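You operate a simulated robot arm through the tools that you are given. There is no shell and no other tool. Be economical: measure what you need, move in short steps, check, and stop when the job is done.

You are at the controls of a simulated robot arm. One attempt, no reset.

JOB
Put things in order on the worktop. At the end: the yellow jug is on the teal game box (marked "FARASHIB PUZZLE"); the silver steel pin is on the white dates tub; the blue sponge stands where the yellow jug stood; the green bottle (marked "HAND SOAP") stands where the blue sponge stood; whatever was shut is shut again. Leave all else as you found it, and nothing knocked over.
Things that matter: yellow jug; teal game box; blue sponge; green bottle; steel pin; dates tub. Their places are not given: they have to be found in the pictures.

It is judged by the outcome, as a careful person would: the job done as asked, and still so three seconds after it is handed in. It fails if anything else is knocked over, pushed out of place, dropped, spilled or broken.

ROBOT AND FRAMES
A 7-joint arm with a two-finger parallel gripper, fixed in place. Base frame: the origin is at the foot of the arm, x ahead of it, y to its left, z up; the work surface is at about z = 90. Lengths are in cm, angles in degrees, forces in N, time in s.
With the tool pointing down near the work surface it reaches from about 30 to 68 cm from the base axis. Its first joint turns from -66.0 to 66.0 degrees. Payload 1.57 kg.
The tool frame sits at the grasp point between the pads (the TCP): z along the fingers, y along the line on which they close. The tips reach 3 cm beyond it. The gripper opens to 11 cm. The fingers are 2.4 cm wide and 1.2 cm thick; the gripper's body (4.8 by 11.2 cm) begins 7.8 cm behind the TCP.
Orientation is that of the tool frame in the base frame, as a unit quaternion [x, y, z, w]. With the fingers straight down and closing along the base's y, the tool's x points along the base's -x, its y along +y and its z along -z.

CONTROLS
- The arm moves only by the tool jog_arm. Its argument "series" is a list of rows, each a list of 7 numbers: the turn, a rotation vector about the tool's x, y, z in units of 8 degrees (1.0 is 8 degrees), then the shift along the tool's x, y, z in units of 20 mm (1.0 is 20 mm), then the opening, from 0 (shut) to 1 (fully open). In form: [[rx, ry, rz, x, y, z, fingers], ...]. A call has 1 to 12 rows; each row shifts and turns the commanded pose from where the row before left it, along the tool's axes as they then stand. A call with a number of a shift or a turn outside -1 to 1 is refused whole. A row lasts 0.2 s, in which the tool goes at most 5 cm and 8.6 degrees; a call with a longer step from one row to the next is refused whole, and so is a gripper value outside its range. Where a pose cannot be reached the arm comes as near as it can. A force on the tool above 40 N (or 10 N above the force at the start of the call, whichever is more), or a blocked arm, ends the call early, and 0.2 s more pass. Each finger travels about 10.8 cm/s and halts on what it meets, pressing with about 36 N; the grip force reading is that of the motor and also rises with nothing between the fingers. The clock runs only during rows and for 0.2 s after the last one: add rows that do not move to give the fingers time. The reply holds the time, the measured pose of the TCP, the force on the tool along the base axes, the opening and the grip force, in the units named above and with some noise, and new pictures: "pictures" is both (left out), scene, wrist or none.
- Cameras (640 x 400 px; columns grow to the right, rows downward): "scene" is fixed at [15.83, -39.27, 139.38]; the picture's right is [0.81, -0.59, 0.00], its down [-0.39, -0.53, -0.75] and it looks along [0.45, 0.61, -0.66] (base axes); focal length 214 px, centre (320, 200). "wrist" rides on the gripper at [-3.6, 0, -8] in the tool frame; the picture's right is [0.00, -1.00, 0.00], its down [0.97, 0.00, -0.24] and it looks along [0.24, 0.00, 0.97] (tool axes); focal length 218 px, centre (320, 200).
- pixel_to_xyz(camera, pixels): for up to 12 pixels [column, row] of the newest picture of that camera ("zoom" is the newest enlarged one), the place [x, y, z] in the base frame of the surface seen there, good to about 0.2 cm. No time passes.
- inspect(camera, box): a new picture of the part [left, top, right, bottom] of that camera's present view, enlarged. No time passes.
- finish_job(): hands the job in; it is judged then, once.

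Go step by step. Measure first, check grasps and placings, and put right what went wrong. The budget is 80 turns and 120 pictures, counting those below and the enlarged ones. Unless the task says otherwise, let go and move clear before handing in, and close with one line.

The tools are called after ">>>" by a JSON object that holds its "fn" and its "kwargs". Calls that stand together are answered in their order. jog_arm: Moves the arm, as the interface text tells. Its arguments: {"type":"object","properties":{"series":{"type":"array","items":{"type":"array","items":{"type":"number"}}},"pictures":{"type":"string","enum":["both","scene","wrist","none"]}},"required":["series"]} The other tools are called the same way: pixel_to_xyz (camera, pixels) gives the place of the surface under pixels of a picture; inspect (camera, box) takes an enlarged picture of a part of a camera's view; finish_job () hands the job in.

At the start:

```text
t: 0.0
tcp_pos: [37.77, -3.48, 125.05]
ee_rot: [0.001, 1.0, 0.0, 0.0]
ft_force: [-0.3, 0.1, 0.2]
opening: 11.02
gripper_force: 0.1
```

scene: 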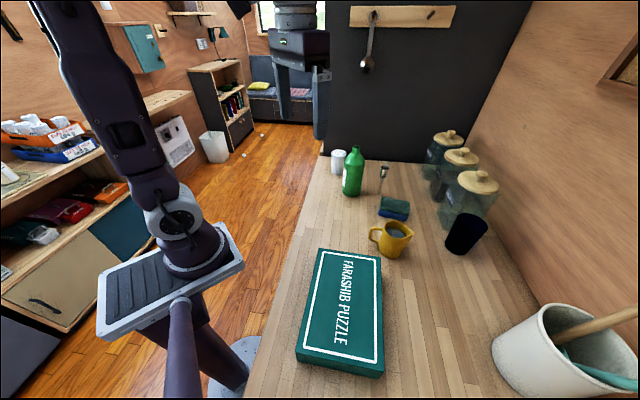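
wrist: 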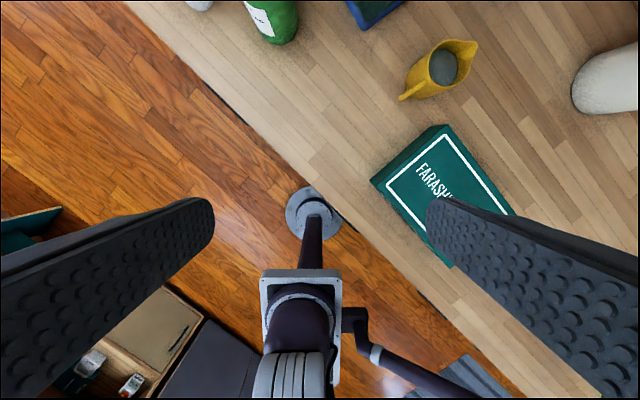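

The scene shows the jug near (393,240), box near (342,310), sponge near (394,208), bottle near (353,172), a white tub near (338,160), and a thin thing near (383,180). I'll enlarge that area.

>>> {"fn": "inspect", "kwargs": {"camera": "scene", "box": [310, 130, 430, 205]}}

>>> {"fn": "inspect", "kwargs": {"camera": "scene", "box": [350, 180, 510, 280]}}

>>> {"fn": "pixel_to_xyz", "kwargs": {"camera": "scene", "pixels": [[320, 249], [381, 259], [297, 360], [381, 376], [342, 310], [354, 150], [352, 192], [338, 152], [394, 200], [393, 226], [393, 255], [383, 168]]}}

```text
5.33 times, centred on (370, 168) of scene
```

zoom: 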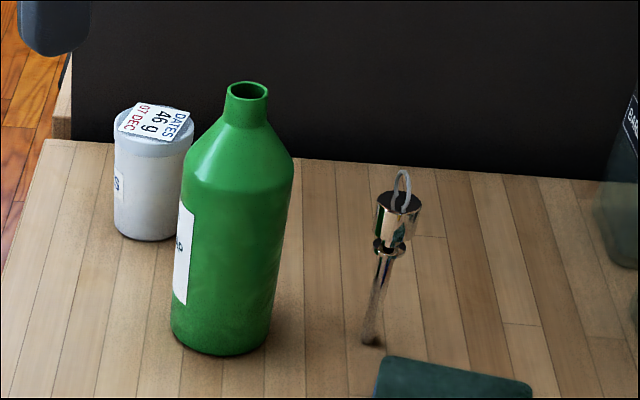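

```text
4.00 times, centred on (430, 230) of scene
```

zoom: 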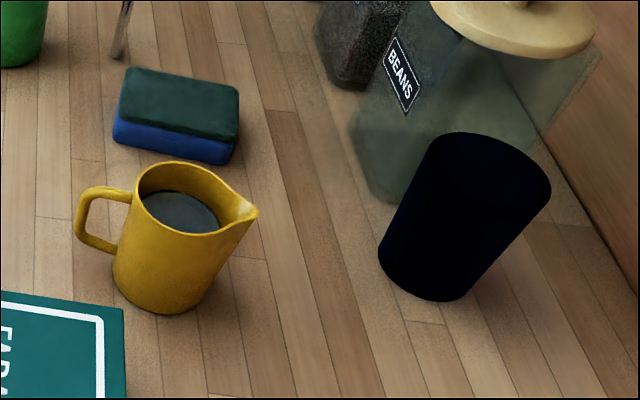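

```text
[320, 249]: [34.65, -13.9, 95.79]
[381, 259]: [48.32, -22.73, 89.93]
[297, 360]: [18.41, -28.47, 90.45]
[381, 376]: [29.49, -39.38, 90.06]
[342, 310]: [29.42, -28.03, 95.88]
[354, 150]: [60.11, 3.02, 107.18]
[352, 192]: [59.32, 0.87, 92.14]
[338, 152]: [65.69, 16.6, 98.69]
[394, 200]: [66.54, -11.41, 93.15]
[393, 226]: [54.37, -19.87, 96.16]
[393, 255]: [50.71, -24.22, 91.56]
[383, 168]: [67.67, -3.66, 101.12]
```

The pin seems to stand upright at about (67.7,-3.7), with its head up and a thin stem below. I'll zoom closer for measurements of the pin, tub and bottle.

>>> {"fn": "inspect", "kwargs": {"camera": "scene", "box": [364, 158, 404, 198]}}

>>> {"fn": "pixel_to_xyz", "kwargs": {"camera": "scene", "pixels": [[332, 151], [344, 151], [338, 156], [338, 173], [356, 147], [353, 158], [345, 165], [364, 165], [353, 195], [346, 190], [361, 190]]}}

```text
10.00 times, centred on (384, 178) of scene
```

zoom: 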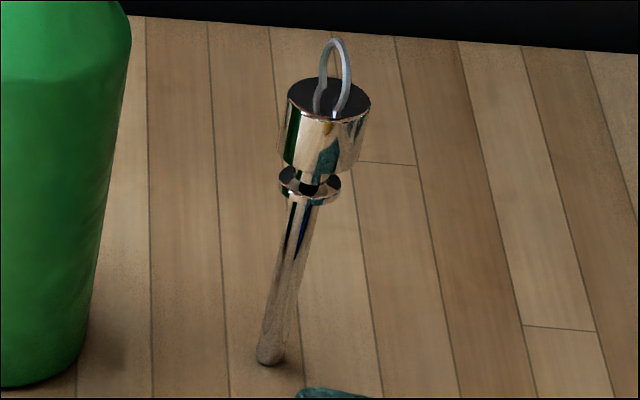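

```text
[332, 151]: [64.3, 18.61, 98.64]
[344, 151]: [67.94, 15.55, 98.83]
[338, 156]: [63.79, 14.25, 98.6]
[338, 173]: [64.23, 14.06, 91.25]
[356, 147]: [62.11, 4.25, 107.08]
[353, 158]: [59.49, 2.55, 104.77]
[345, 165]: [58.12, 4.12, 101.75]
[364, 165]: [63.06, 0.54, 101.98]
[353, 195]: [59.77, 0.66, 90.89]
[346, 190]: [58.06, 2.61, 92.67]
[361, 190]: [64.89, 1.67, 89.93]
```

The pin's head is about (323,120) in the zoom and its foot is near (270,360). I'll measure along it.

>>> {"fn": "pixel_to_xyz", "kwargs": {"camera": "zoom", "pixels": [[335, 45], [345, 75], [300, 92], [322, 92], [325, 145], [310, 188], [293, 240], [280, 300], [270, 357], [262, 375], [290, 130], [358, 130]]}}

>>> {"fn": "pixel_to_xyz", "kwargs": {"camera": "scene", "pixels": [[385, 196], [410, 203], [409, 212], [379, 207], [407, 219], [378, 215], [386, 224], [409, 232], [371, 229], [380, 252], [398, 258], [403, 245]]}}

```text
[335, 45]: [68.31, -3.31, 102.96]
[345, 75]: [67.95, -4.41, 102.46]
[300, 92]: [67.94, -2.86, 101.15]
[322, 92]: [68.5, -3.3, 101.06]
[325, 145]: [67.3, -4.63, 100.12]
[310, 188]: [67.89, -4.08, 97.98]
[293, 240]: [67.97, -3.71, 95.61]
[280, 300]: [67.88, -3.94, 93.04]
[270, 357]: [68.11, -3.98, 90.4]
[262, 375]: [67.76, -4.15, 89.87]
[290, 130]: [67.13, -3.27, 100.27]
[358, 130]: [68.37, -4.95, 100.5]
```

```text
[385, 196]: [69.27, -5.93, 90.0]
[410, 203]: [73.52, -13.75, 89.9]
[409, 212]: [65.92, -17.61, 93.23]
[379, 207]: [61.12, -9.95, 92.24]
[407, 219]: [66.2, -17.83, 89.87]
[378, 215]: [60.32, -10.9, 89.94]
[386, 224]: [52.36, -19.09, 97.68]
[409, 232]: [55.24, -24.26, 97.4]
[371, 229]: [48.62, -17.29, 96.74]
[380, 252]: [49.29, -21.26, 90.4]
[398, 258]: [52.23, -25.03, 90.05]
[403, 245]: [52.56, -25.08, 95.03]
```

The pin stands upright at (68.1,-4.0), its head is at z 99–101 and about 2.2 wide, and its stem is about 1 wide. I'll move above the area for a look from the wrist camera.

>>> {"fn": "jog_arm", "kwargs": {"series": [[0, 0, 0, -1, 0.2, 0.15, 1], [0, 0, 0, -1, 0.2, 0.15, 1], [0, 0, 0, -1, 0.2, 0.15, 1], [0, 0, 0, -1, 0.2, 0.15, 1], [0, 0, 0, -1, 0.2, 0.15, 1], [0, 0, 0, -1, 0.2, 0.15, 1], [0, 0, 0, -1, 0.2, 0.15, 1], [0, 0, 0, -1, 0.2, 0.15, 1], [0, 0, 0, -1, 0.2, 0.15, 1], [0, 0, 0, -1, 0.2, 0.15, 1], [0, 0, 0, -1, 0.2, 0.15, 1]]}}

```text
t: 2.4
tcp_pos: [58.7, 0.51, 121.86]
ee_rot: [-0.001, 1.0, 0.0, -0.001]
ft_force: [0.4, 0.3, 1.0]
opening: 10.99
gripper_force: 0.1
out of reach, approached as far as the arm can: row 11
```

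scene: 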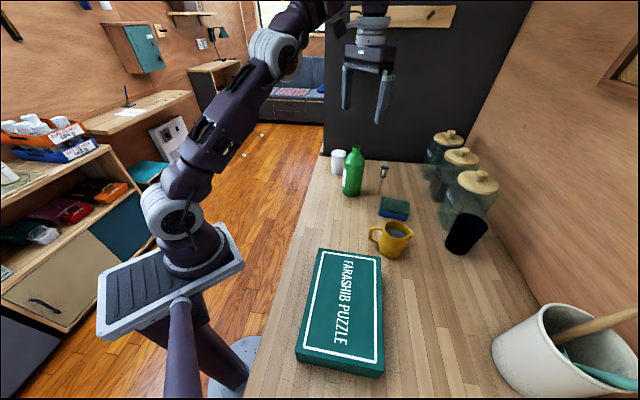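
wrist: 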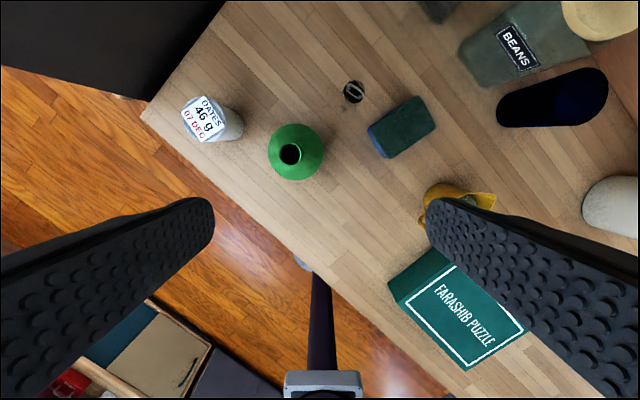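

The arm runs out at radius 59 at this height with the tool straight down, so the far things will need a tilt. I'll zoom the wrist view on the pin, tub and bottle.

>>> {"fn": "inspect", "kwargs": {"camera": "wrist", "box": [320, 65, 384, 115]}}

>>> {"fn": "inspect", "kwargs": {"camera": "wrist", "box": [160, 80, 340, 195]}}

>>> {"fn": "pixel_to_xyz", "kwargs": {"camera": "wrist", "pixels": [[203, 118], [184, 115], [208, 97], [225, 122], [200, 140], [290, 154], [268, 152], [325, 152], [372, 130], [417, 97], [436, 128], [391, 157]]}}

```text
8.00 times, centred on (352, 90) of wrist
```

zoom: 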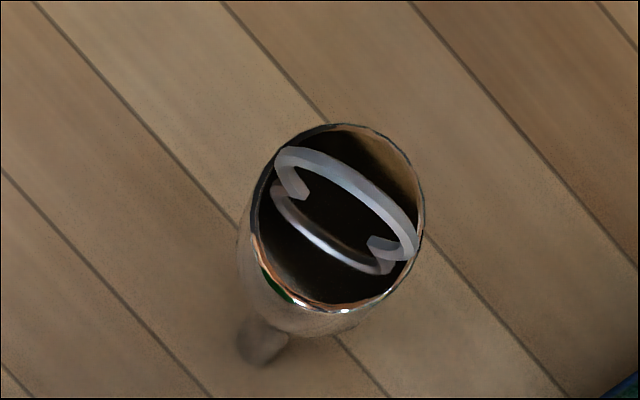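

```text
3.48 times, centred on (250, 138) of wrist
```

zoom: 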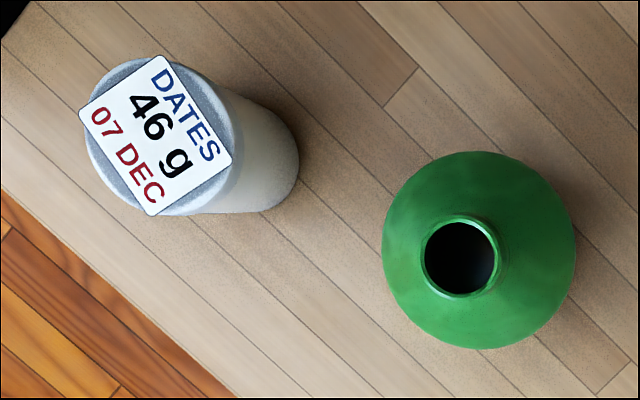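

```text
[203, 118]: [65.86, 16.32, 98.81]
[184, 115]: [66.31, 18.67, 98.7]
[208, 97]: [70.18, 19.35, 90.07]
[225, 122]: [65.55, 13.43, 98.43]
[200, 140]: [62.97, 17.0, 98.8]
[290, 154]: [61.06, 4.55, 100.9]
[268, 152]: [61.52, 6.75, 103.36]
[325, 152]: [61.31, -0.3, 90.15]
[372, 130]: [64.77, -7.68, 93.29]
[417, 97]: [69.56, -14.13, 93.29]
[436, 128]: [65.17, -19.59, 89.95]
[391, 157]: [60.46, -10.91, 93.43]
```

The tub's lid is centred near (65.9,16.2) at z 98.7, and the bottle is centred near (61.4,3.8) and about 107 high. I'll take the pin first. I'm turning the tool 24° and tilting it 35° outward so the gripper body keeps clear of the bottle.

>>> {"fn": "jog_arm", "kwargs": {"series": [[0, 0, -1, 0, -1, 0, 0.5], [0, 0, -1, 0, -1, 0, 0.5], [0, 0, -1, 0, -1, 0, 0.5], [0, -1, 0, 0, 0, 0, 0.5], [0, -1, 0, 0, 0, 0, 0.5], [0, -1, 0, 0, 0, 0, 0.5], [0, -1, 0, 0, 0, 0, 0.5], [0, -0.4, 0, 0, 0, 0, 0.5], [0, 0, 0, 0, 0, 0, 0.5]]}}

```text
t: 4.4
tcp_pos: [58.78, -3.93, 121.52]
ee_rot: [-0.147, 0.943, 0.048, 0.293]
ft_force: [-0.4, 0.1, 0.0]
opening: 5.5
gripper_force: 0.0
out of reach, approached as far as the arm can: row 3
```

scene: 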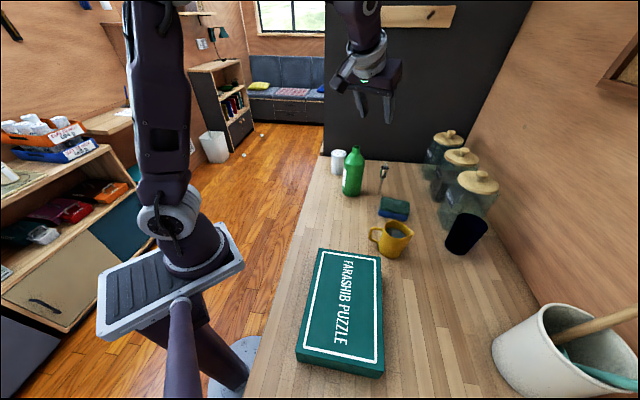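
wrist: 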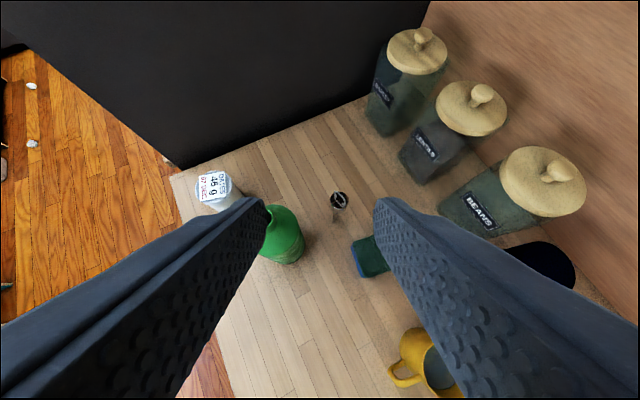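

The measured pose shows 18° yaw and 35° tilt, because the last part of the turn was cut at the reach limit. I'll add 8° about the vertical and come to a standoff 12 cm back from the pin's head along the tool.

>>> {"fn": "jog_arm", "kwargs": {"series": [[-0.567, 0, -0.822, 0, 0, 0, 0.5], [0, 0, 0, 0.436, -0.341, 0.863, 0.5], [0, 0, 0, 0.436, -0.341, 0.863, 0.5], [0, 0, 0, 0.436, -0.341, 0.863, 0.5], [0, 0, 0, 0.436, -0.341, 0.863, 0.5], [0, 0, 0, 0.436, -0.341, 0.863, 0.5], [0, 0, 0, 0.436, -0.341, 0.863, 0.5], [0, 0, 0, 0, 0, 0, 0.5]]}}

```text
t: 6.2
tcp_pos: [62.02, -6.89, 109.93]
ee_rot: [-0.211, 0.931, 0.068, 0.289]
ft_force: [0.4, 0.8, 0.0]
opening: 5.52
gripper_force: 0.1
```

scene: 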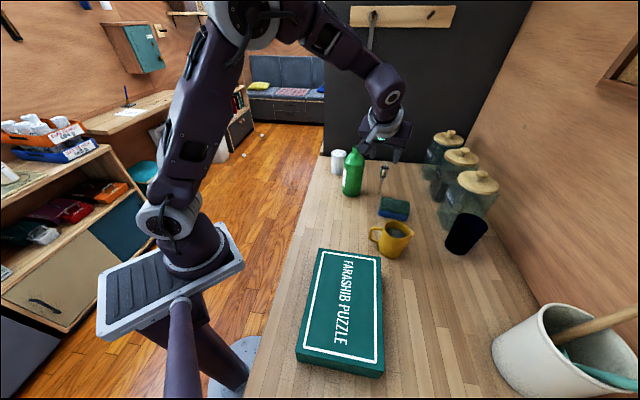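
wrist: 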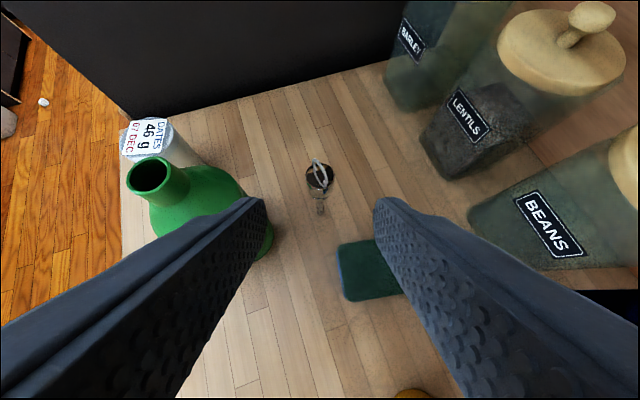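

The pin is centred between the fingers at column 320. I'll measure its head again from this view.

>>> {"fn": "inspect", "kwargs": {"camera": "wrist", "box": [280, 140, 360, 220]}}

>>> {"fn": "pixel_to_xyz", "kwargs": {"camera": "wrist", "pixels": [[308, 183], [333, 183], [320, 190], [320, 212], [320, 197], [132, 150], [150, 165], [162, 183]]}}

```text
5.00 times, centred on (320, 180) of wrist
```

zoom: 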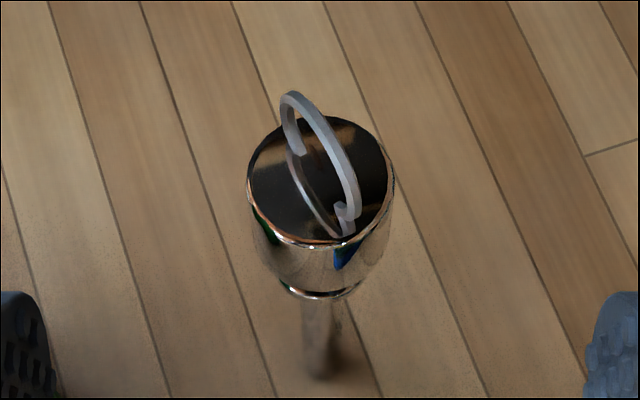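

```text
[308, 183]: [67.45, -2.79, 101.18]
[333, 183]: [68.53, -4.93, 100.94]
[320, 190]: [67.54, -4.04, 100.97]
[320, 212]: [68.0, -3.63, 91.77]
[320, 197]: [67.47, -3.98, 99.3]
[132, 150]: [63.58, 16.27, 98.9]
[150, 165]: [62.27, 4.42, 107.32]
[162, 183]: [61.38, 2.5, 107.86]
```

The head centre is about (68.1,-3.9,100.1), right on the tool axis. I'll advance 12 cm.

>>> {"fn": "jog_arm", "kwargs": {"series": [[0, 0, 0, 0, 0, 1, 0.5], [0, 0, 0, 0, 0, 1, 0.5], [0, 0, 0, 0, 0, 1, 0.5], [0, 0, 0, 0, 0, 1, 0.5], [0, 0, 0, 0, 0, 1, 0.5], [0, 0, 0, 0, 0, 0.9, 0.5], [0, 0, 0, 0, 0, 0, 0.5]]}}

```text
t: 7.8
tcp_pos: [68.18, -3.75, 100.33]
ee_rot: [-0.213, 0.931, 0.07, 0.29]
ft_force: [0.1, 0.1, -1.2]
opening: 5.5
gripper_force: 0.1
```

scene: 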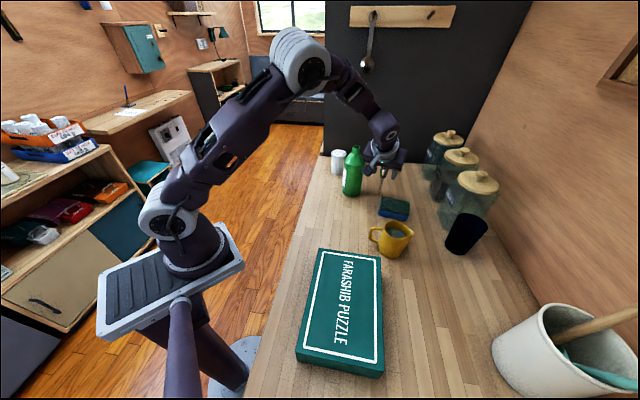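
wrist: 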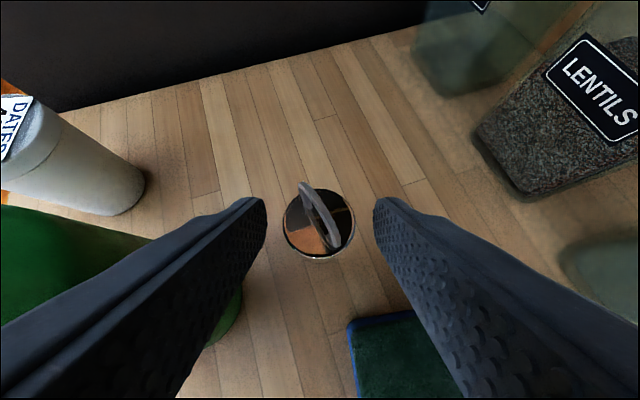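

The head is centred between the pads at (320,222). I'll close gently.

>>> {"fn": "jog_arm", "kwargs": {"series": [[0, 0, 0, 0, 0, 0.05, 0.4], [0, 0, 0, 0, 0, 0.05, 0.3], [0, 0, 0, 0, 0, 0, 0.24], [0, 0, 0, 0, 0, 0, 0.2], [0, 0, 0, 0, 0, 0, 0.15], [0, 0, 0, 0, 0, 0, 0.1], [0, 0, 0, 0, 0, 0, 0.1]]}}

```text
t: 9.4
tcp_pos: [68.2, -3.72, 100.17]
ee_rot: [-0.212, 0.93, 0.069, 0.291]
ft_force: [0.6, 0.2, 0.0]
opening: 2.6
gripper_force: 36.4
```

scene: 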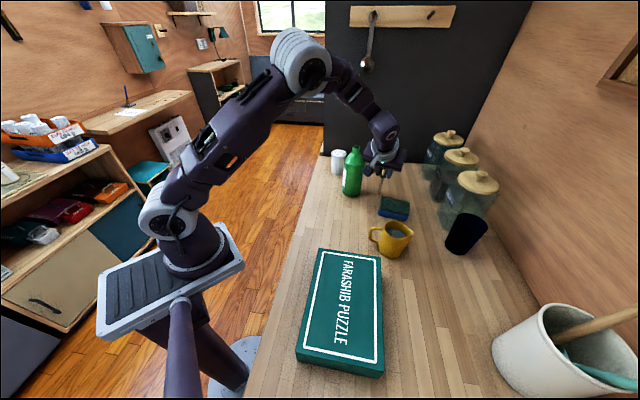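
wrist: 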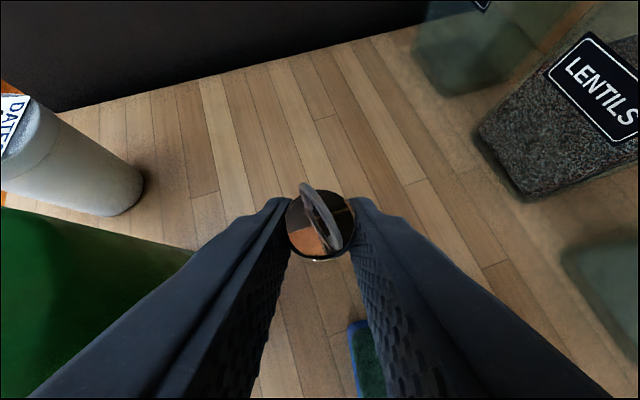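

The grip is firm at 2.6 cm opening. I'll lift straight up 14 cm.

>>> {"fn": "jog_arm", "kwargs": {"series": [[0, 0, 0, -0.285, 0, -0.41, 0.1], [0, 0, 0, -0.57, 0, -0.82, 0.1], [0, 0, 0, -0.57, 0, -0.82, 0.1], [0, 0, 0, -0.57, 0, -0.82, 0.1], [0, 0, 0, -0.57, 0, -0.82, 0.1], [0, 0, 0, -0.57, 0, -0.82, 0.1], [0, 0, 0, -0.57, 0, -0.82, 0.1], [0, 0, 0, -0.285, 0, -0.41, 0.1], [0, 0, 0, 0, 0, 0, 0.1]]}}

>>> {"fn": "inspect", "kwargs": {"camera": "scene", "box": [330, 90, 430, 200]}}

```text
t: 11.4
tcp_pos: [68.23, -3.75, 114.0]
ee_rot: [-0.212, 0.931, 0.069, 0.289]
ft_force: [-0.2, -0.9, 0.1]
opening: 2.58
gripper_force: 36.3
```

scene: 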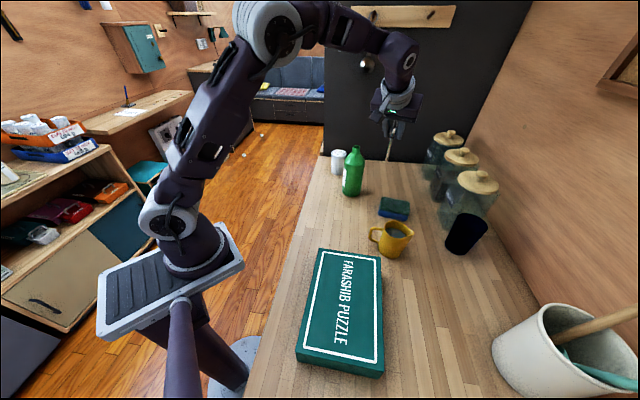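
wrist: 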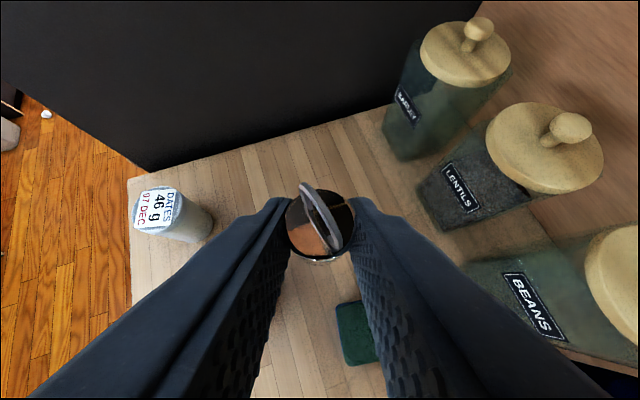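

```text
3.64 times, centred on (380, 145) of scene
```

zoom: 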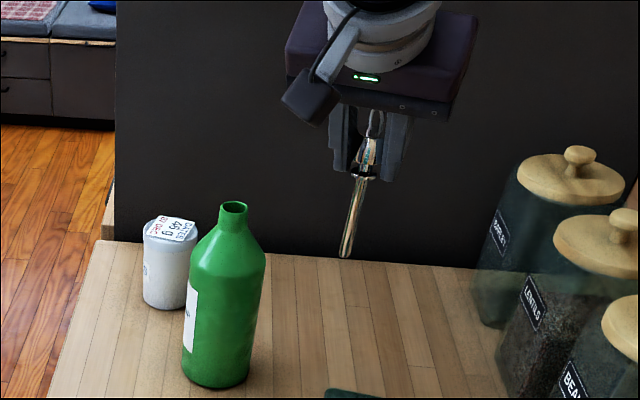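

The pin is held and left no hole in the table, so it had been standing freely. I'll check that it is upright and measure the foot and the tub.

>>> {"fn": "inspect", "kwargs": {"camera": "scene", "box": [370, 120, 410, 165]}}

>>> {"fn": "pixel_to_xyz", "kwargs": {"camera": "wrist", "pixels": [[134, 210], [157, 188], [181, 210], [157, 232], [150, 230], [170, 192]]}}

```text
8.89 times, centred on (390, 142) of scene
```

zoom: 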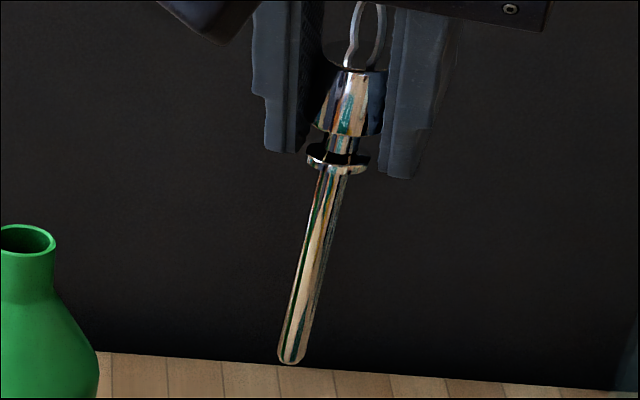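

```text
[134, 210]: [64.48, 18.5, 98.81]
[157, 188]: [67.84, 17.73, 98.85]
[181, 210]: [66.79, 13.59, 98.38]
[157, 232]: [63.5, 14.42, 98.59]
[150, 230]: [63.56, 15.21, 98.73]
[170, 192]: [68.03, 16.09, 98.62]
```

>>> {"fn": "pixel_to_xyz", "kwargs": {"camera": "zoom", "pixels": [[333, 180], [326, 210], [318, 240], [309, 280], [301, 310], [294, 340], [291, 360]]}}

```text
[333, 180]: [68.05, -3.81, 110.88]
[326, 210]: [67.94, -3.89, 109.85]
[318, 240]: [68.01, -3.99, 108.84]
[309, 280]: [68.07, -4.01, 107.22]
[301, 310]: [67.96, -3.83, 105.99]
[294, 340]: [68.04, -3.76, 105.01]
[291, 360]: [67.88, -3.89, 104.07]
```

The pin is upright and its foot sits 10.2 below the TCP. The tub lid is centred at (65.65,16.1) with radius 2.75. I'll carry the pin across, passing clear behind the bottle.

>>> {"fn": "jog_arm", "kwargs": {"series": [[0, 0, 0, -0.57, 0, -0.82, 0.1], [0, 0, 0, -0.2325, 0.864, 0.166, 0.1], [0, 0, 0, -0.2325, 0.864, 0.166, 0.1], [0, 0, 0, -0.2325, 0.864, 0.166, 0.1], [0, 0, 0, -0.2325, 0.864, 0.166, 0.1], [0, 0, 0, -0.2325, 0.864, 0.166, 0.1], [0, 0, 0, -0.2325, 0.864, 0.166, 0.1], [0, 0, 0, -0.2325, 0.864, 0.166, 0.1], [0, 0, 0, -0.2325, 0.864, 0.166, 0.1], [0, 0, 0, -0.2325, 0.864, 0.166, 0.1], [0, 0, 0, -0.2325, 0.864, 0.166, 0.1], [0, 0, 0, -0.2325, 0.864, 0.166, 0.1]]}}

```text
t: 14.0
tcp_pos: [65.87, 16.13, 116.05]
ee_rot: [-0.212, 0.931, 0.069, 0.29]
ft_force: [0.3, 0.4, -0.5]
opening: 2.57
gripper_force: 35.8
```

scene: 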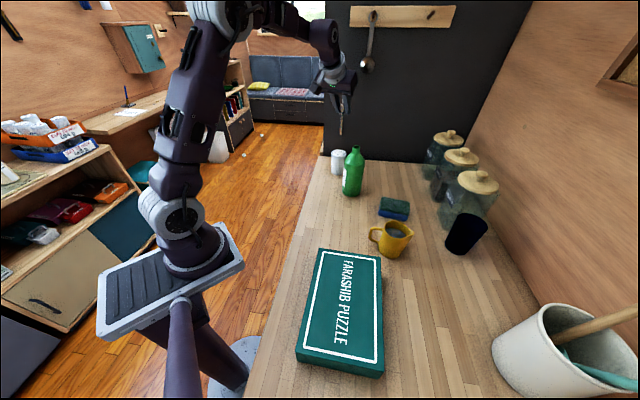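
wrist: 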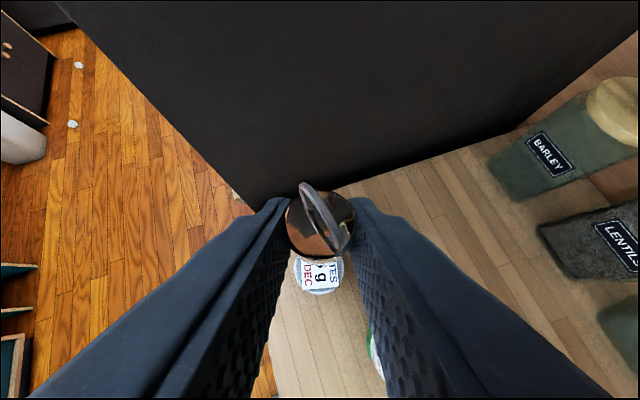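

The TCP is over the tub, with the foot about 7.1 above the lid. I'll lower it 6.5 cm and then look.

>>> {"fn": "jog_arm", "kwargs": {"series": [[0, 0, 0, 0.54, 0, 0.66, 0.1], [0, 0, 0, 0.52, 0, 0.72, 0.1], [0, 0, 0, 0.428, 0, 0.615, 0.1], [0, 0, 0, 0.285, 0, 0.41, 0.1], [0, 0, 0, 0.142, 0, 0.205, 0.1], [0, 0, 0, 0, 0, 0, 0.1]]}}

>>> {"fn": "inspect", "kwargs": {"camera": "scene", "box": [316, 120, 372, 180]}}

```text
t: 15.4
tcp_pos: [65.45, 16.15, 109.67]
ee_rot: [-0.212, 0.931, 0.068, 0.289]
ft_force: [0.7, -1.2, -0.4]
opening: 2.6
gripper_force: 36.5
```

scene: 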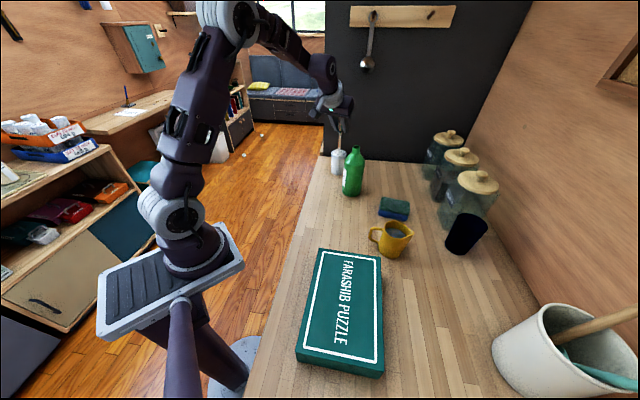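
wrist: 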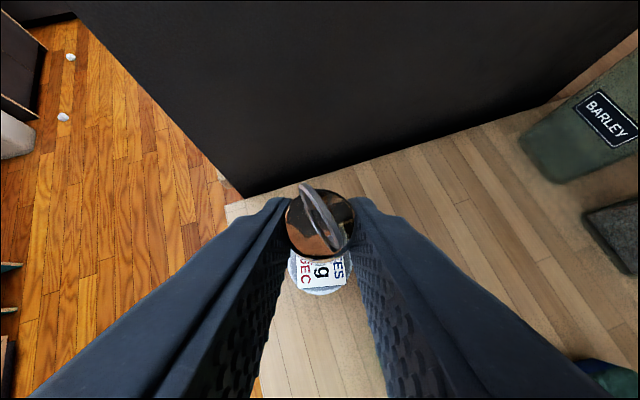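

```text
6.67 times, centred on (344, 150) of scene
```

zoom: 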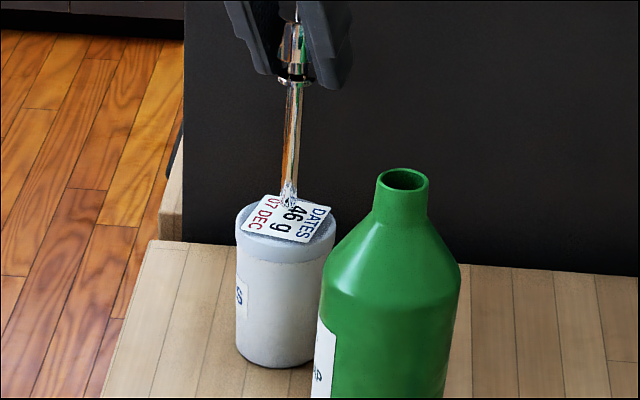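

The foot hovers about 0.6 above the lid's middle. I'll lower it in millimetre steps and read the force.

>>> {"fn": "jog_arm", "kwargs": {"series": [[0, 0, 0, 0.057, 0, 0.082, 0.1], [0, 0, 0, 0.057, 0, 0.082, 0.1], [0, 0, 0, 0.03, 0, 0.041, 0.1], [0, 0, 0, 0, 0, 0, 0.1]], "pictures": "none"}}

>>> {"fn": "jog_arm", "kwargs": {"series": [[0, 0, 0, 0.015, 0, 0.0205, 0.1], [0, 0, 0, 0.015, 0, 0.0205, 0.1], [0, 0, 0, 0, 0, 0, 0.1]], "pictures": "none"}}

>>> {"fn": "inspect", "kwargs": {"camera": "scene", "box": [324, 130, 354, 165]}}

```text
t: 16.4
tcp_pos: [65.48, 16.23, 109.29]
ee_rot: [-0.212, 0.931, 0.069, 0.289]
ft_force: [0.0, -0.1, -0.9]
opening: 2.58
gripper_force: 36.3
```

```text
t: 17.2
tcp_pos: [65.4, 16.1, 109.07]
ee_rot: [-0.212, 0.931, 0.069, 0.289]
ft_force: [0.4, -0.1, -0.4]
opening: 2.56
gripper_force: 36.6
```

```text
11.43 times, centred on (339, 148) of scene
```

zoom: 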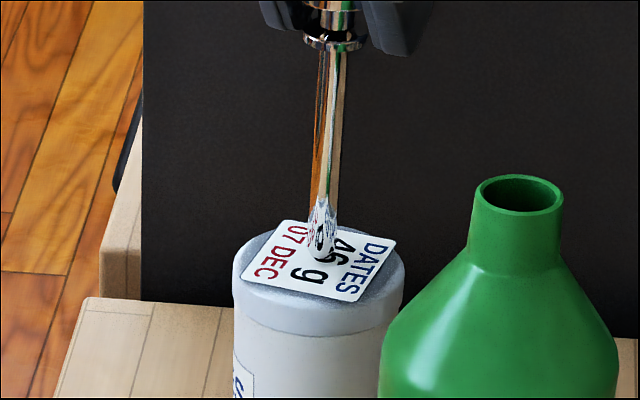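

The foot is almost touching at (321,250) in the zoom, with no force yet. I'll keep lowering it a millimetre at a time.

>>> {"fn": "jog_arm", "kwargs": {"series": [[0, 0, 0, 0.0285, 0, 0.041, 0.1], [0, 0, 0, 0, 0, 0, 0.1]], "pictures": "none"}}

>>> {"fn": "jog_arm", "kwargs": {"series": [[0, 0, 0, 0.0285, 0, 0.041, 0.1], [0, 0, 0, 0, 0, 0, 0.1]], "pictures": "none"}}

>>> {"fn": "inspect", "kwargs": {"camera": "scene", "box": [324, 130, 354, 165]}}

```text
t: 17.8
tcp_pos: [65.6, 16.0, 109.04]
ee_rot: [-0.212, 0.931, 0.069, 0.289]
ft_force: [-0.7, 0.1, -0.6]
opening: 2.59
gripper_force: 35.9
```

```text
t: 18.4
tcp_pos: [65.47, 16.16, 108.98]
ee_rot: [-0.211, 0.931, 0.069, 0.289]
ft_force: [0.5, 0.5, 1.3]
opening: 2.58
gripper_force: 35.6
```

```text
11.43 times, centred on (339, 148) of scene
```

zoom: 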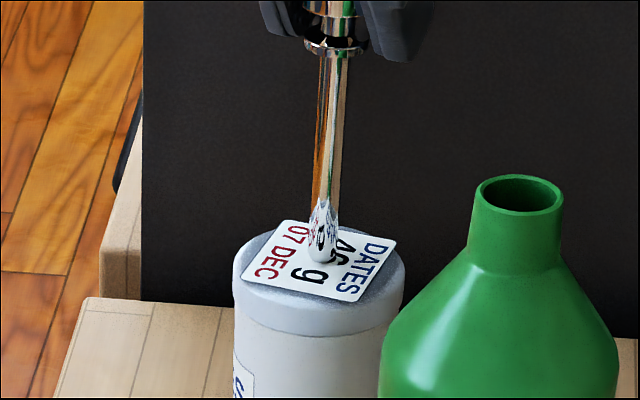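

There is still no clear contact, so I'll take two more millimetre steps.

>>> {"fn": "jog_arm", "kwargs": {"series": [[0, 0, 0, 0.0285, 0, 0.041, 0.1], [0, 0, 0, 0, 0, 0, 0.1]], "pictures": "none"}}

>>> {"fn": "jog_arm", "kwargs": {"series": [[0, 0, 0, 0.0285, 0, 0.041, 0.1], [0, 0, 0, 0, 0, 0, 0.1]], "pictures": "none"}}

```text
t: 19.0
tcp_pos: [65.52, 16.14, 108.91]
ee_rot: [-0.212, 0.931, 0.069, 0.291]
ft_force: [-2.0, -0.6, 12.3]
opening: 2.58
gripper_force: 36.0
```

```text
t: 19.6
tcp_pos: [65.67, 16.08, 108.81]
ee_rot: [-0.212, 0.931, 0.068, 0.291]
ft_force: [-0.9, -0.5, 21.0]
opening: 2.58
gripper_force: 36.2
```

Contact has been made, with 12 and then 21 N. I'll back off about 1.8 mm so it barely touches.

>>> {"fn": "jog_arm", "kwargs": {"series": [[0, 0, 0, -0.05, 0, -0.072, 0.1], [0, 0, 0, 0, 0, 0, 0.1], [0, 0, 0, 0, 0, 0, 0.1]]}}

>>> {"fn": "inspect", "kwargs": {"camera": "scene", "box": [316, 120, 372, 180]}}

```text
t: 20.4
tcp_pos: [65.49, 16.09, 108.81]
ee_rot: [-0.212, 0.931, 0.069, 0.289]
ft_force: [2.8, 2.0, 9.0]
opening: 2.57
gripper_force: 35.6
```

scene: 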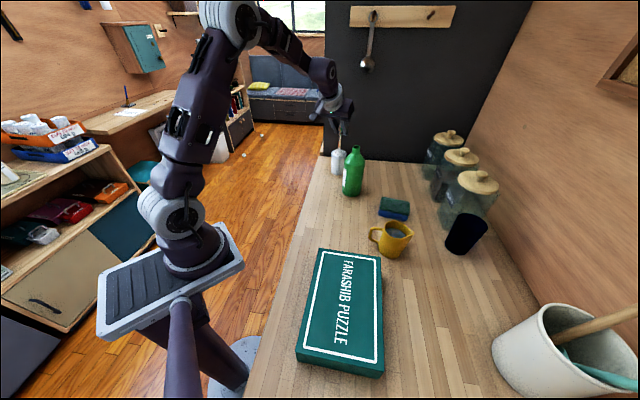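
wrist: 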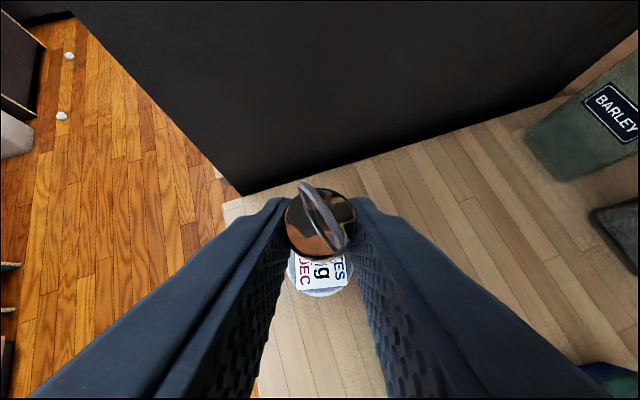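

```text
6.67 times, centred on (344, 150) of scene
```

zoom: 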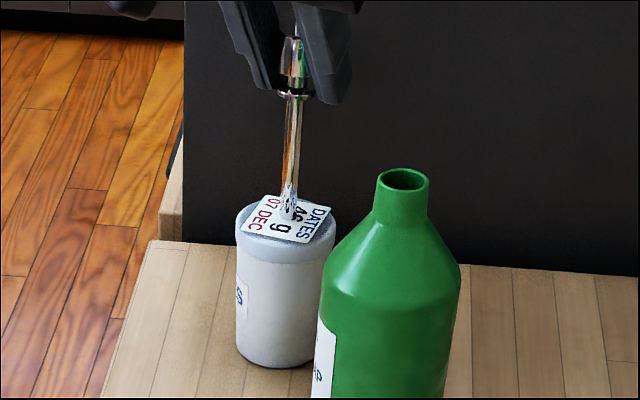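

There is still 9 N with some sideways load, so I'll ease up another 0.8 mm and check that the pin is plumb.

>>> {"fn": "jog_arm", "kwargs": {"series": [[0, 0, 0, -0.022, 0, -0.033, 0.1], [0, 0, 0, 0, 0, 0, 0.1]], "pictures": "none"}}

>>> {"fn": "inspect", "kwargs": {"camera": "scene", "box": [324, 125, 354, 160]}}

```text
t: 21.0
tcp_pos: [65.55, 16.06, 108.73]
ee_rot: [-0.213, 0.931, 0.069, 0.287]
ft_force: [-0.2, 0.1, -0.5]
opening: 2.58
gripper_force: 36.3
```

```text
11.43 times, centred on (339, 142) of scene
```

zoom: 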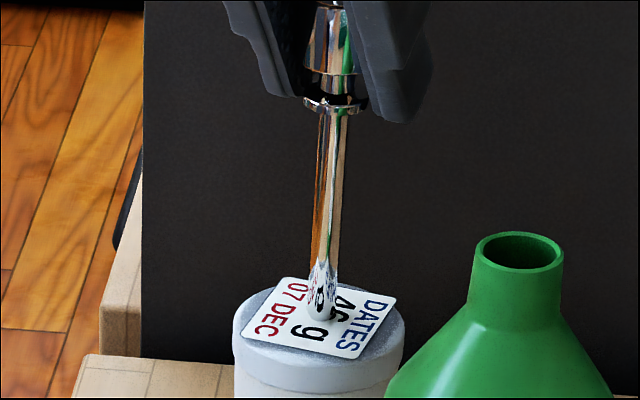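

The force is now zero, so the gap is under a millimetre. I'll check the lean by measuring points along the stem.

>>> {"fn": "pixel_to_xyz", "kwargs": {"camera": "zoom", "pixels": [[331, 120], [330, 140], [329, 160], [328, 180], [326, 200], [325, 220], [324, 240], [323, 255], [322, 270], [321, 285], [320, 300], [319, 315]]}}

```text
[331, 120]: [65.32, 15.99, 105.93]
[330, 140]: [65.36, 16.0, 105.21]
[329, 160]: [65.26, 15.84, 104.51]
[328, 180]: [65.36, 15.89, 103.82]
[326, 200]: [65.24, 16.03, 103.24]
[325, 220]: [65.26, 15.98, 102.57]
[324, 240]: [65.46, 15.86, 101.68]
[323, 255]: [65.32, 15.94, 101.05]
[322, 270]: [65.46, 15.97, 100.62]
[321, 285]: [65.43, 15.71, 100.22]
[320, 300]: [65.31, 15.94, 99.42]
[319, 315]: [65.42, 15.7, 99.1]
```

The lean is about 1° or less. I'll let go gently.

>>> {"fn": "jog_arm", "kwargs": {"series": [[0, 0, 0, 0, 0, 0, 0.25], [0, 0, 0, 0, 0, 0, 0.29], [0, 0, 0, 0, 0, 0, 0.36], [0, 0, 0, 0, 0, 0, 0.44], [0, 0, 0, 0, 0, 0, 0.5]]}}

>>> {"fn": "inspect", "kwargs": {"camera": "scene", "box": [316, 120, 372, 180]}}

```text
t: 22.2
tcp_pos: [65.49, 16.01, 108.94]
ee_rot: [-0.212, 0.931, 0.069, 0.29]
ft_force: [-0.2, -1.2, 0.4]
opening: 5.53
gripper_force: 0.1
```

scene: 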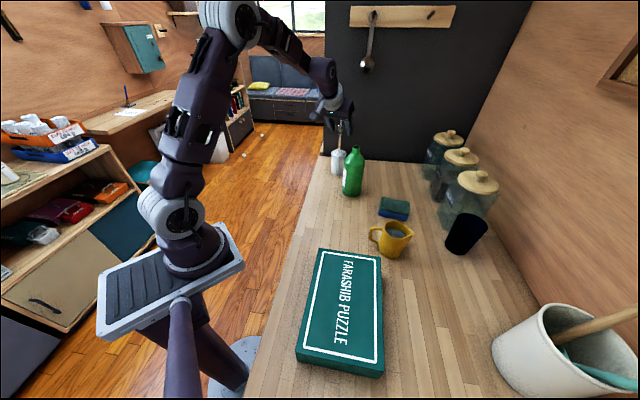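
wrist: 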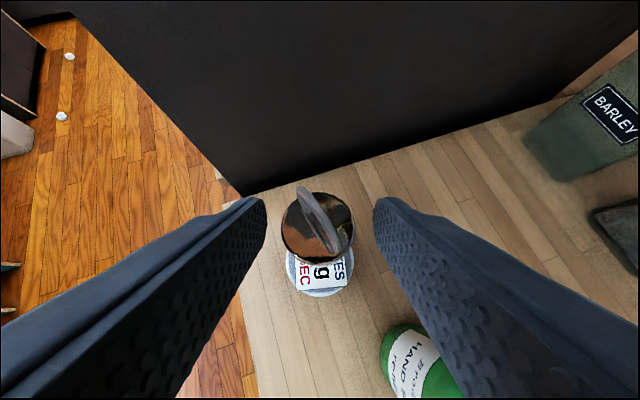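

```text
6.67 times, centred on (344, 150) of scene
```

zoom: 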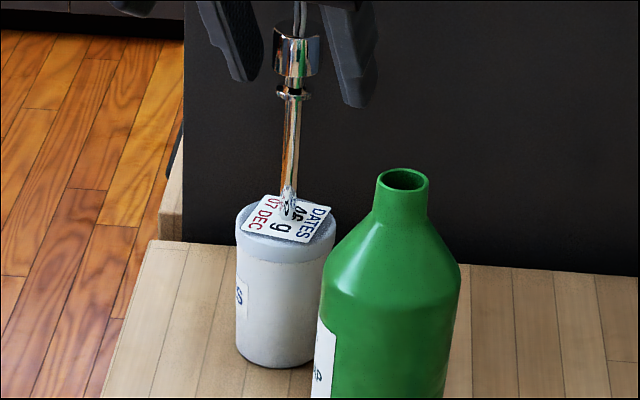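

The pin stands alone. I'll wait a second to see that it is stable before backing out.

>>> {"fn": "jog_arm", "kwargs": {"series": [[0, 0, 0, 0, 0, 0, 0.55], [0, 0, 0, 0, 0, 0, 0.55], [0, 0, 0, 0, 0, 0, 0.55], [0, 0, 0, 0, 0, 0, 0.55], [0, 0, 0, 0, 0, 0, 0.55]], "pictures": "wrist"}}

```text
t: 23.4
tcp_pos: [65.57, 16.01, 108.99]
ee_rot: [-0.212, 0.931, 0.07, 0.29]
ft_force: [-0.1, 0.3, 1.4]
opening: 6.07
gripper_force: 0.1
```

wrist: 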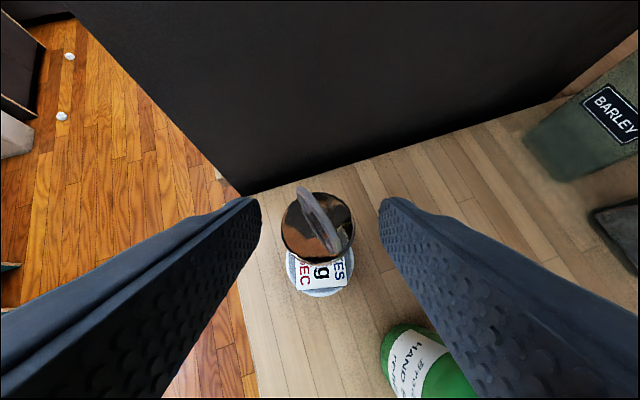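

It is stable. I'm backing out along the tool axis, then pulling in toward the base.

>>> {"fn": "jog_arm", "kwargs": {"series": [[0, 0, 0, 0, 0, -0.5, 0.55], [0, 0, 0, 0, 0, -1, 0.55], [0, 0, 0, 0, 0, -1, 0.55], [0, 0, 0, 0, 0, -1, 0.55], [0, 0, 0, 0, 0, -1, 0.55], [0, 0, 0, 0, 0, -1, 0.55], [0, 0, 0, 0.91, -0.39, -0.64, 0.6], [0, 0, 0, 0.91, -0.39, -0.64, 0.7], [0, 0, 0, 0.91, -0.39, -0.64, 0.8], [0, 0, 0, 0.91, -0.39, -0.64, 0.9], [0, 0, 0, 0.91, -0.39, -0.64, 1], [0, 0, 0, 0.91, -0.39, -0.64, 1]], "pictures": "scene"}}

```text
t: 26.0
tcp_pos: [49.78, 3.38, 118.03]
ee_rot: [-0.211, 0.931, 0.069, 0.29]
ft_force: [0.5, -0.4, -0.3]
opening: 11.02
gripper_force: 0.0
```

scene: 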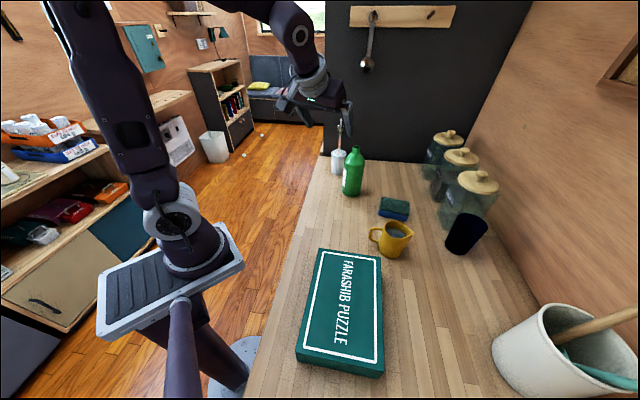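

The pin still stands on the tub. I'll level the tool, undo the yaw, and head over to the jug.

>>> {"fn": "jog_arm", "kwargs": {"series": [[0, 1, 0, 0, 0, 0, 1], [0, 1, 0, 0, 0, 0, 1], [0, 1, 0, 0, 0, 0, 1], [0, 1, 0, 0, 0, 0, 1], [0, 0.35, 0, 0, 0, 0, 1], [0, 0, 1, 0, 0, 0, 1], [0, 0, 1, 0, 0, 0, 1], [0, 0, 1, 0, 0, 0, 1], [0, 0, 0.2, 0.2, -1, 0, 1], [0, 0, 0, 0.2, -1, 0, 1], [0, 0, 0, 0.2, -1, 0, 1], [0, 0, 0, 0.2, -1, 0, 1]], "pictures": "none"}}

>>> {"fn": "jog_arm", "kwargs": {"series": [[0, 0, 0, 0, -1, 0, 1], [0, 0, 0, 0, -1, 0, 1], [0, 0, 0, 0, -1, 0, 1], [0, 0, 0, 0, -1, 0, 1], [0, 0, 0, 0, -1, 0, 1], [0, 0, 0, 0, -1, 0, 1], [0, 0, 1, 0, 0, 0, 1], [0, 0, 1, 0, 0, 0, 1], [0, 0, 1, 0, 0, 0, 1], [0, 0, 0, 0, 0, 0, 1]]}}

```text
t: 28.6
tcp_pos: [48.48, -4.79, 118.23]
ee_rot: [-0.002, 1.0, 0.002, -0.003]
ft_force: [-0.3, -0.3, 0.4]
opening: 10.98
gripper_force: 0.1
```

```text
t: 30.8
tcp_pos: [48.34, -16.73, 117.9]
ee_rot: [0.208, 0.978, 0.001, -0.002]
ft_force: [-0.3, -0.1, -0.5]
opening: 11.03
gripper_force: 0.1
```

scene: 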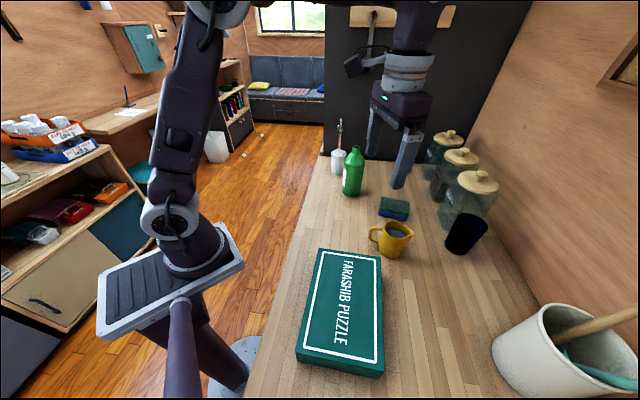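
wrist: 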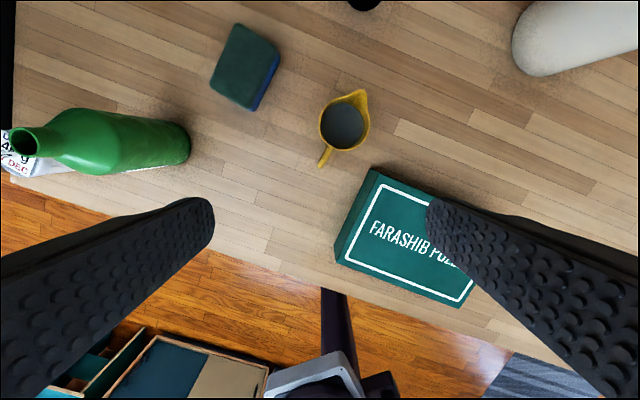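

The jug is at (343,122) in the wrist view, with its handle at (325,158) and spout at (362,93). I'll zoom in and measure the jug, sponge and box.

>>> {"fn": "inspect", "kwargs": {"camera": "wrist", "box": [295, 75, 391, 175]}}

>>> {"fn": "pixel_to_xyz", "kwargs": {"camera": "wrist", "pixels": [[325, 160], [333, 146], [321, 120], [334, 101], [363, 92], [369, 120], [356, 148], [368, 168], [335, 262], [472, 300], [376, 186], [343, 125]]}}

>>> {"fn": "pixel_to_xyz", "kwargs": {"camera": "wrist", "pixels": [[240, 26], [277, 46], [258, 107], [211, 82], [240, 23], [280, 50], [256, 111], [245, 65]]}}

```text
4.00 times, centred on (343, 125) of wrist
```

zoom: 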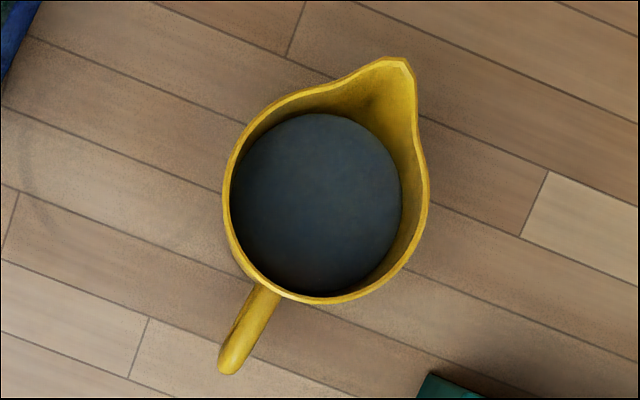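

```text
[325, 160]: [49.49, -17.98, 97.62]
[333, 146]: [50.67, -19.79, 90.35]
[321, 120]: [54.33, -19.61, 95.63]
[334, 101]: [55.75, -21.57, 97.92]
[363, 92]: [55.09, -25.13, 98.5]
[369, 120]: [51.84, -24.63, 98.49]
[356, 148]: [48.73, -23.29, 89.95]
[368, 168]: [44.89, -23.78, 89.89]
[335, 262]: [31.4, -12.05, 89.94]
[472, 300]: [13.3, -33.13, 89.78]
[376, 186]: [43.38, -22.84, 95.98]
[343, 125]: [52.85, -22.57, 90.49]
```

```text
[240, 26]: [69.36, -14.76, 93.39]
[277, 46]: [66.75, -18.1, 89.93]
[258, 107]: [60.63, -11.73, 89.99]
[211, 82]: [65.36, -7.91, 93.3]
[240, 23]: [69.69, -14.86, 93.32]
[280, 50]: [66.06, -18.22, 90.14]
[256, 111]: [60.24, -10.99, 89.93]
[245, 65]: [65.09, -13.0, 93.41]
```

I'll measure the rim points precisely in the zoom.

>>> {"fn": "pixel_to_xyz", "kwargs": {"camera": "zoom", "pixels": [[226, 180], [228, 215], [260, 283], [318, 300], [370, 287], [422, 210], [424, 170], [402, 62], [310, 90], [232, 360], [265, 295], [235, 250]]}}

```text
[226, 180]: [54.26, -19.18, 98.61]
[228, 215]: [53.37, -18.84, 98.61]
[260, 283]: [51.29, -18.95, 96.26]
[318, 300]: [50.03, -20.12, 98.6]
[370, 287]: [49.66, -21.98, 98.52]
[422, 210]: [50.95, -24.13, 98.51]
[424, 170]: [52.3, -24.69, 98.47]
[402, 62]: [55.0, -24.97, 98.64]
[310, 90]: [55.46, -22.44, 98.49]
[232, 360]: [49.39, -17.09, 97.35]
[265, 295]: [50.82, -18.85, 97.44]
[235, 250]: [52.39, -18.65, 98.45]
```

The jug's rim is centred at about (52.6,-21.65) with radius 2.95, and its handle–spout axis runs along (-.58,.81). I'll turn 30° more so the fingers close across that axis, then go down to z 103.

>>> {"fn": "jog_arm", "kwargs": {"series": [[0, 0, 1, 0, 0, 0, 0.85], [0, 0, 1, 0, 0, 0, 0.85], [0, 0, 1, 0, 0, 0, 0.85], [0, 0, 0.75, 0, 0, 0, 0.85], [0, 0, 0, -0.405, 0.035, 0.93, 0.85], [0, 0, 0, -0.405, 0.035, 0.93, 0.85], [0, 0, 0, -0.405, 0.035, 0.93, 0.85], [0, 0, 0, -0.405, 0.035, 0.93, 0.85], [0, 0, 0, -0.405, 0.035, 0.93, 0.85], [0, 0, 0, -0.405, 0.035, 0.93, 0.85], [0, 0, 0, -0.405, 0.035, 0.93, 0.85], [0, 0, 0, -0.405, 0.035, 0.93, 0.85]]}}

```text
t: 33.4
tcp_pos: [52.66, -21.62, 103.13]
ee_rot: [0.453, 0.892, 0.001, -0.004]
ft_force: [0.8, -0.5, -0.2]
opening: 9.36
gripper_force: 0.0
```

scene: 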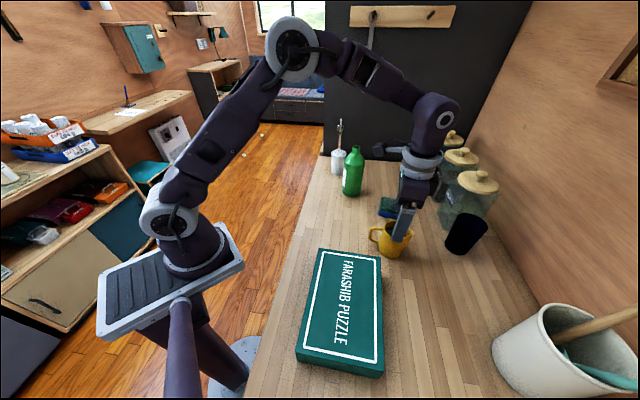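
wrist: 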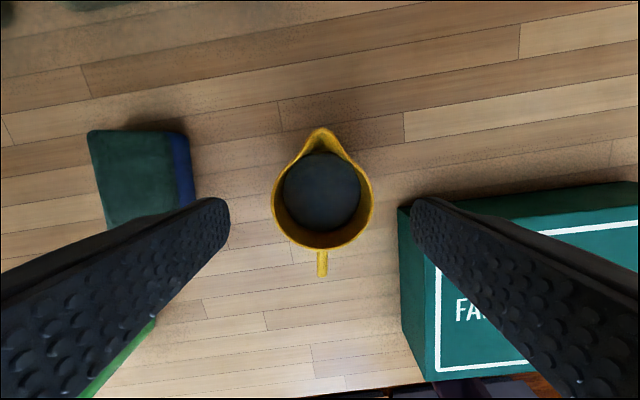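

The jug is centred at column 322, but the right finger looks close to the box. I'll measure the box corners to be sure.

>>> {"fn": "pixel_to_xyz", "kwargs": {"camera": "wrist", "pixels": [[412, 210], [400, 215], [405, 340], [430, 380], [300, 245], [372, 200], [274, 200]]}}

>>> {"fn": "pixel_to_xyz", "kwargs": {"camera": "scene", "pixels": [[379, 258], [321, 251], [299, 348], [381, 364], [381, 262], [348, 355], [352, 257]]}}

```text
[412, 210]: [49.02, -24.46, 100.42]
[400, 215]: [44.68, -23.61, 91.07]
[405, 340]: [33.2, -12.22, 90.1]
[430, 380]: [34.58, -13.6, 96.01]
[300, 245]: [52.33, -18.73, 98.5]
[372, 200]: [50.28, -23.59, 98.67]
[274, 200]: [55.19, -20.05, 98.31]
```

```text
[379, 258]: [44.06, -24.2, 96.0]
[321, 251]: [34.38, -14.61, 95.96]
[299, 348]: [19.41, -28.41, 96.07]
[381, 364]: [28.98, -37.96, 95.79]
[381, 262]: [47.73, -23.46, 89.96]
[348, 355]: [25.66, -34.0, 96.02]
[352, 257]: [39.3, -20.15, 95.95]
```

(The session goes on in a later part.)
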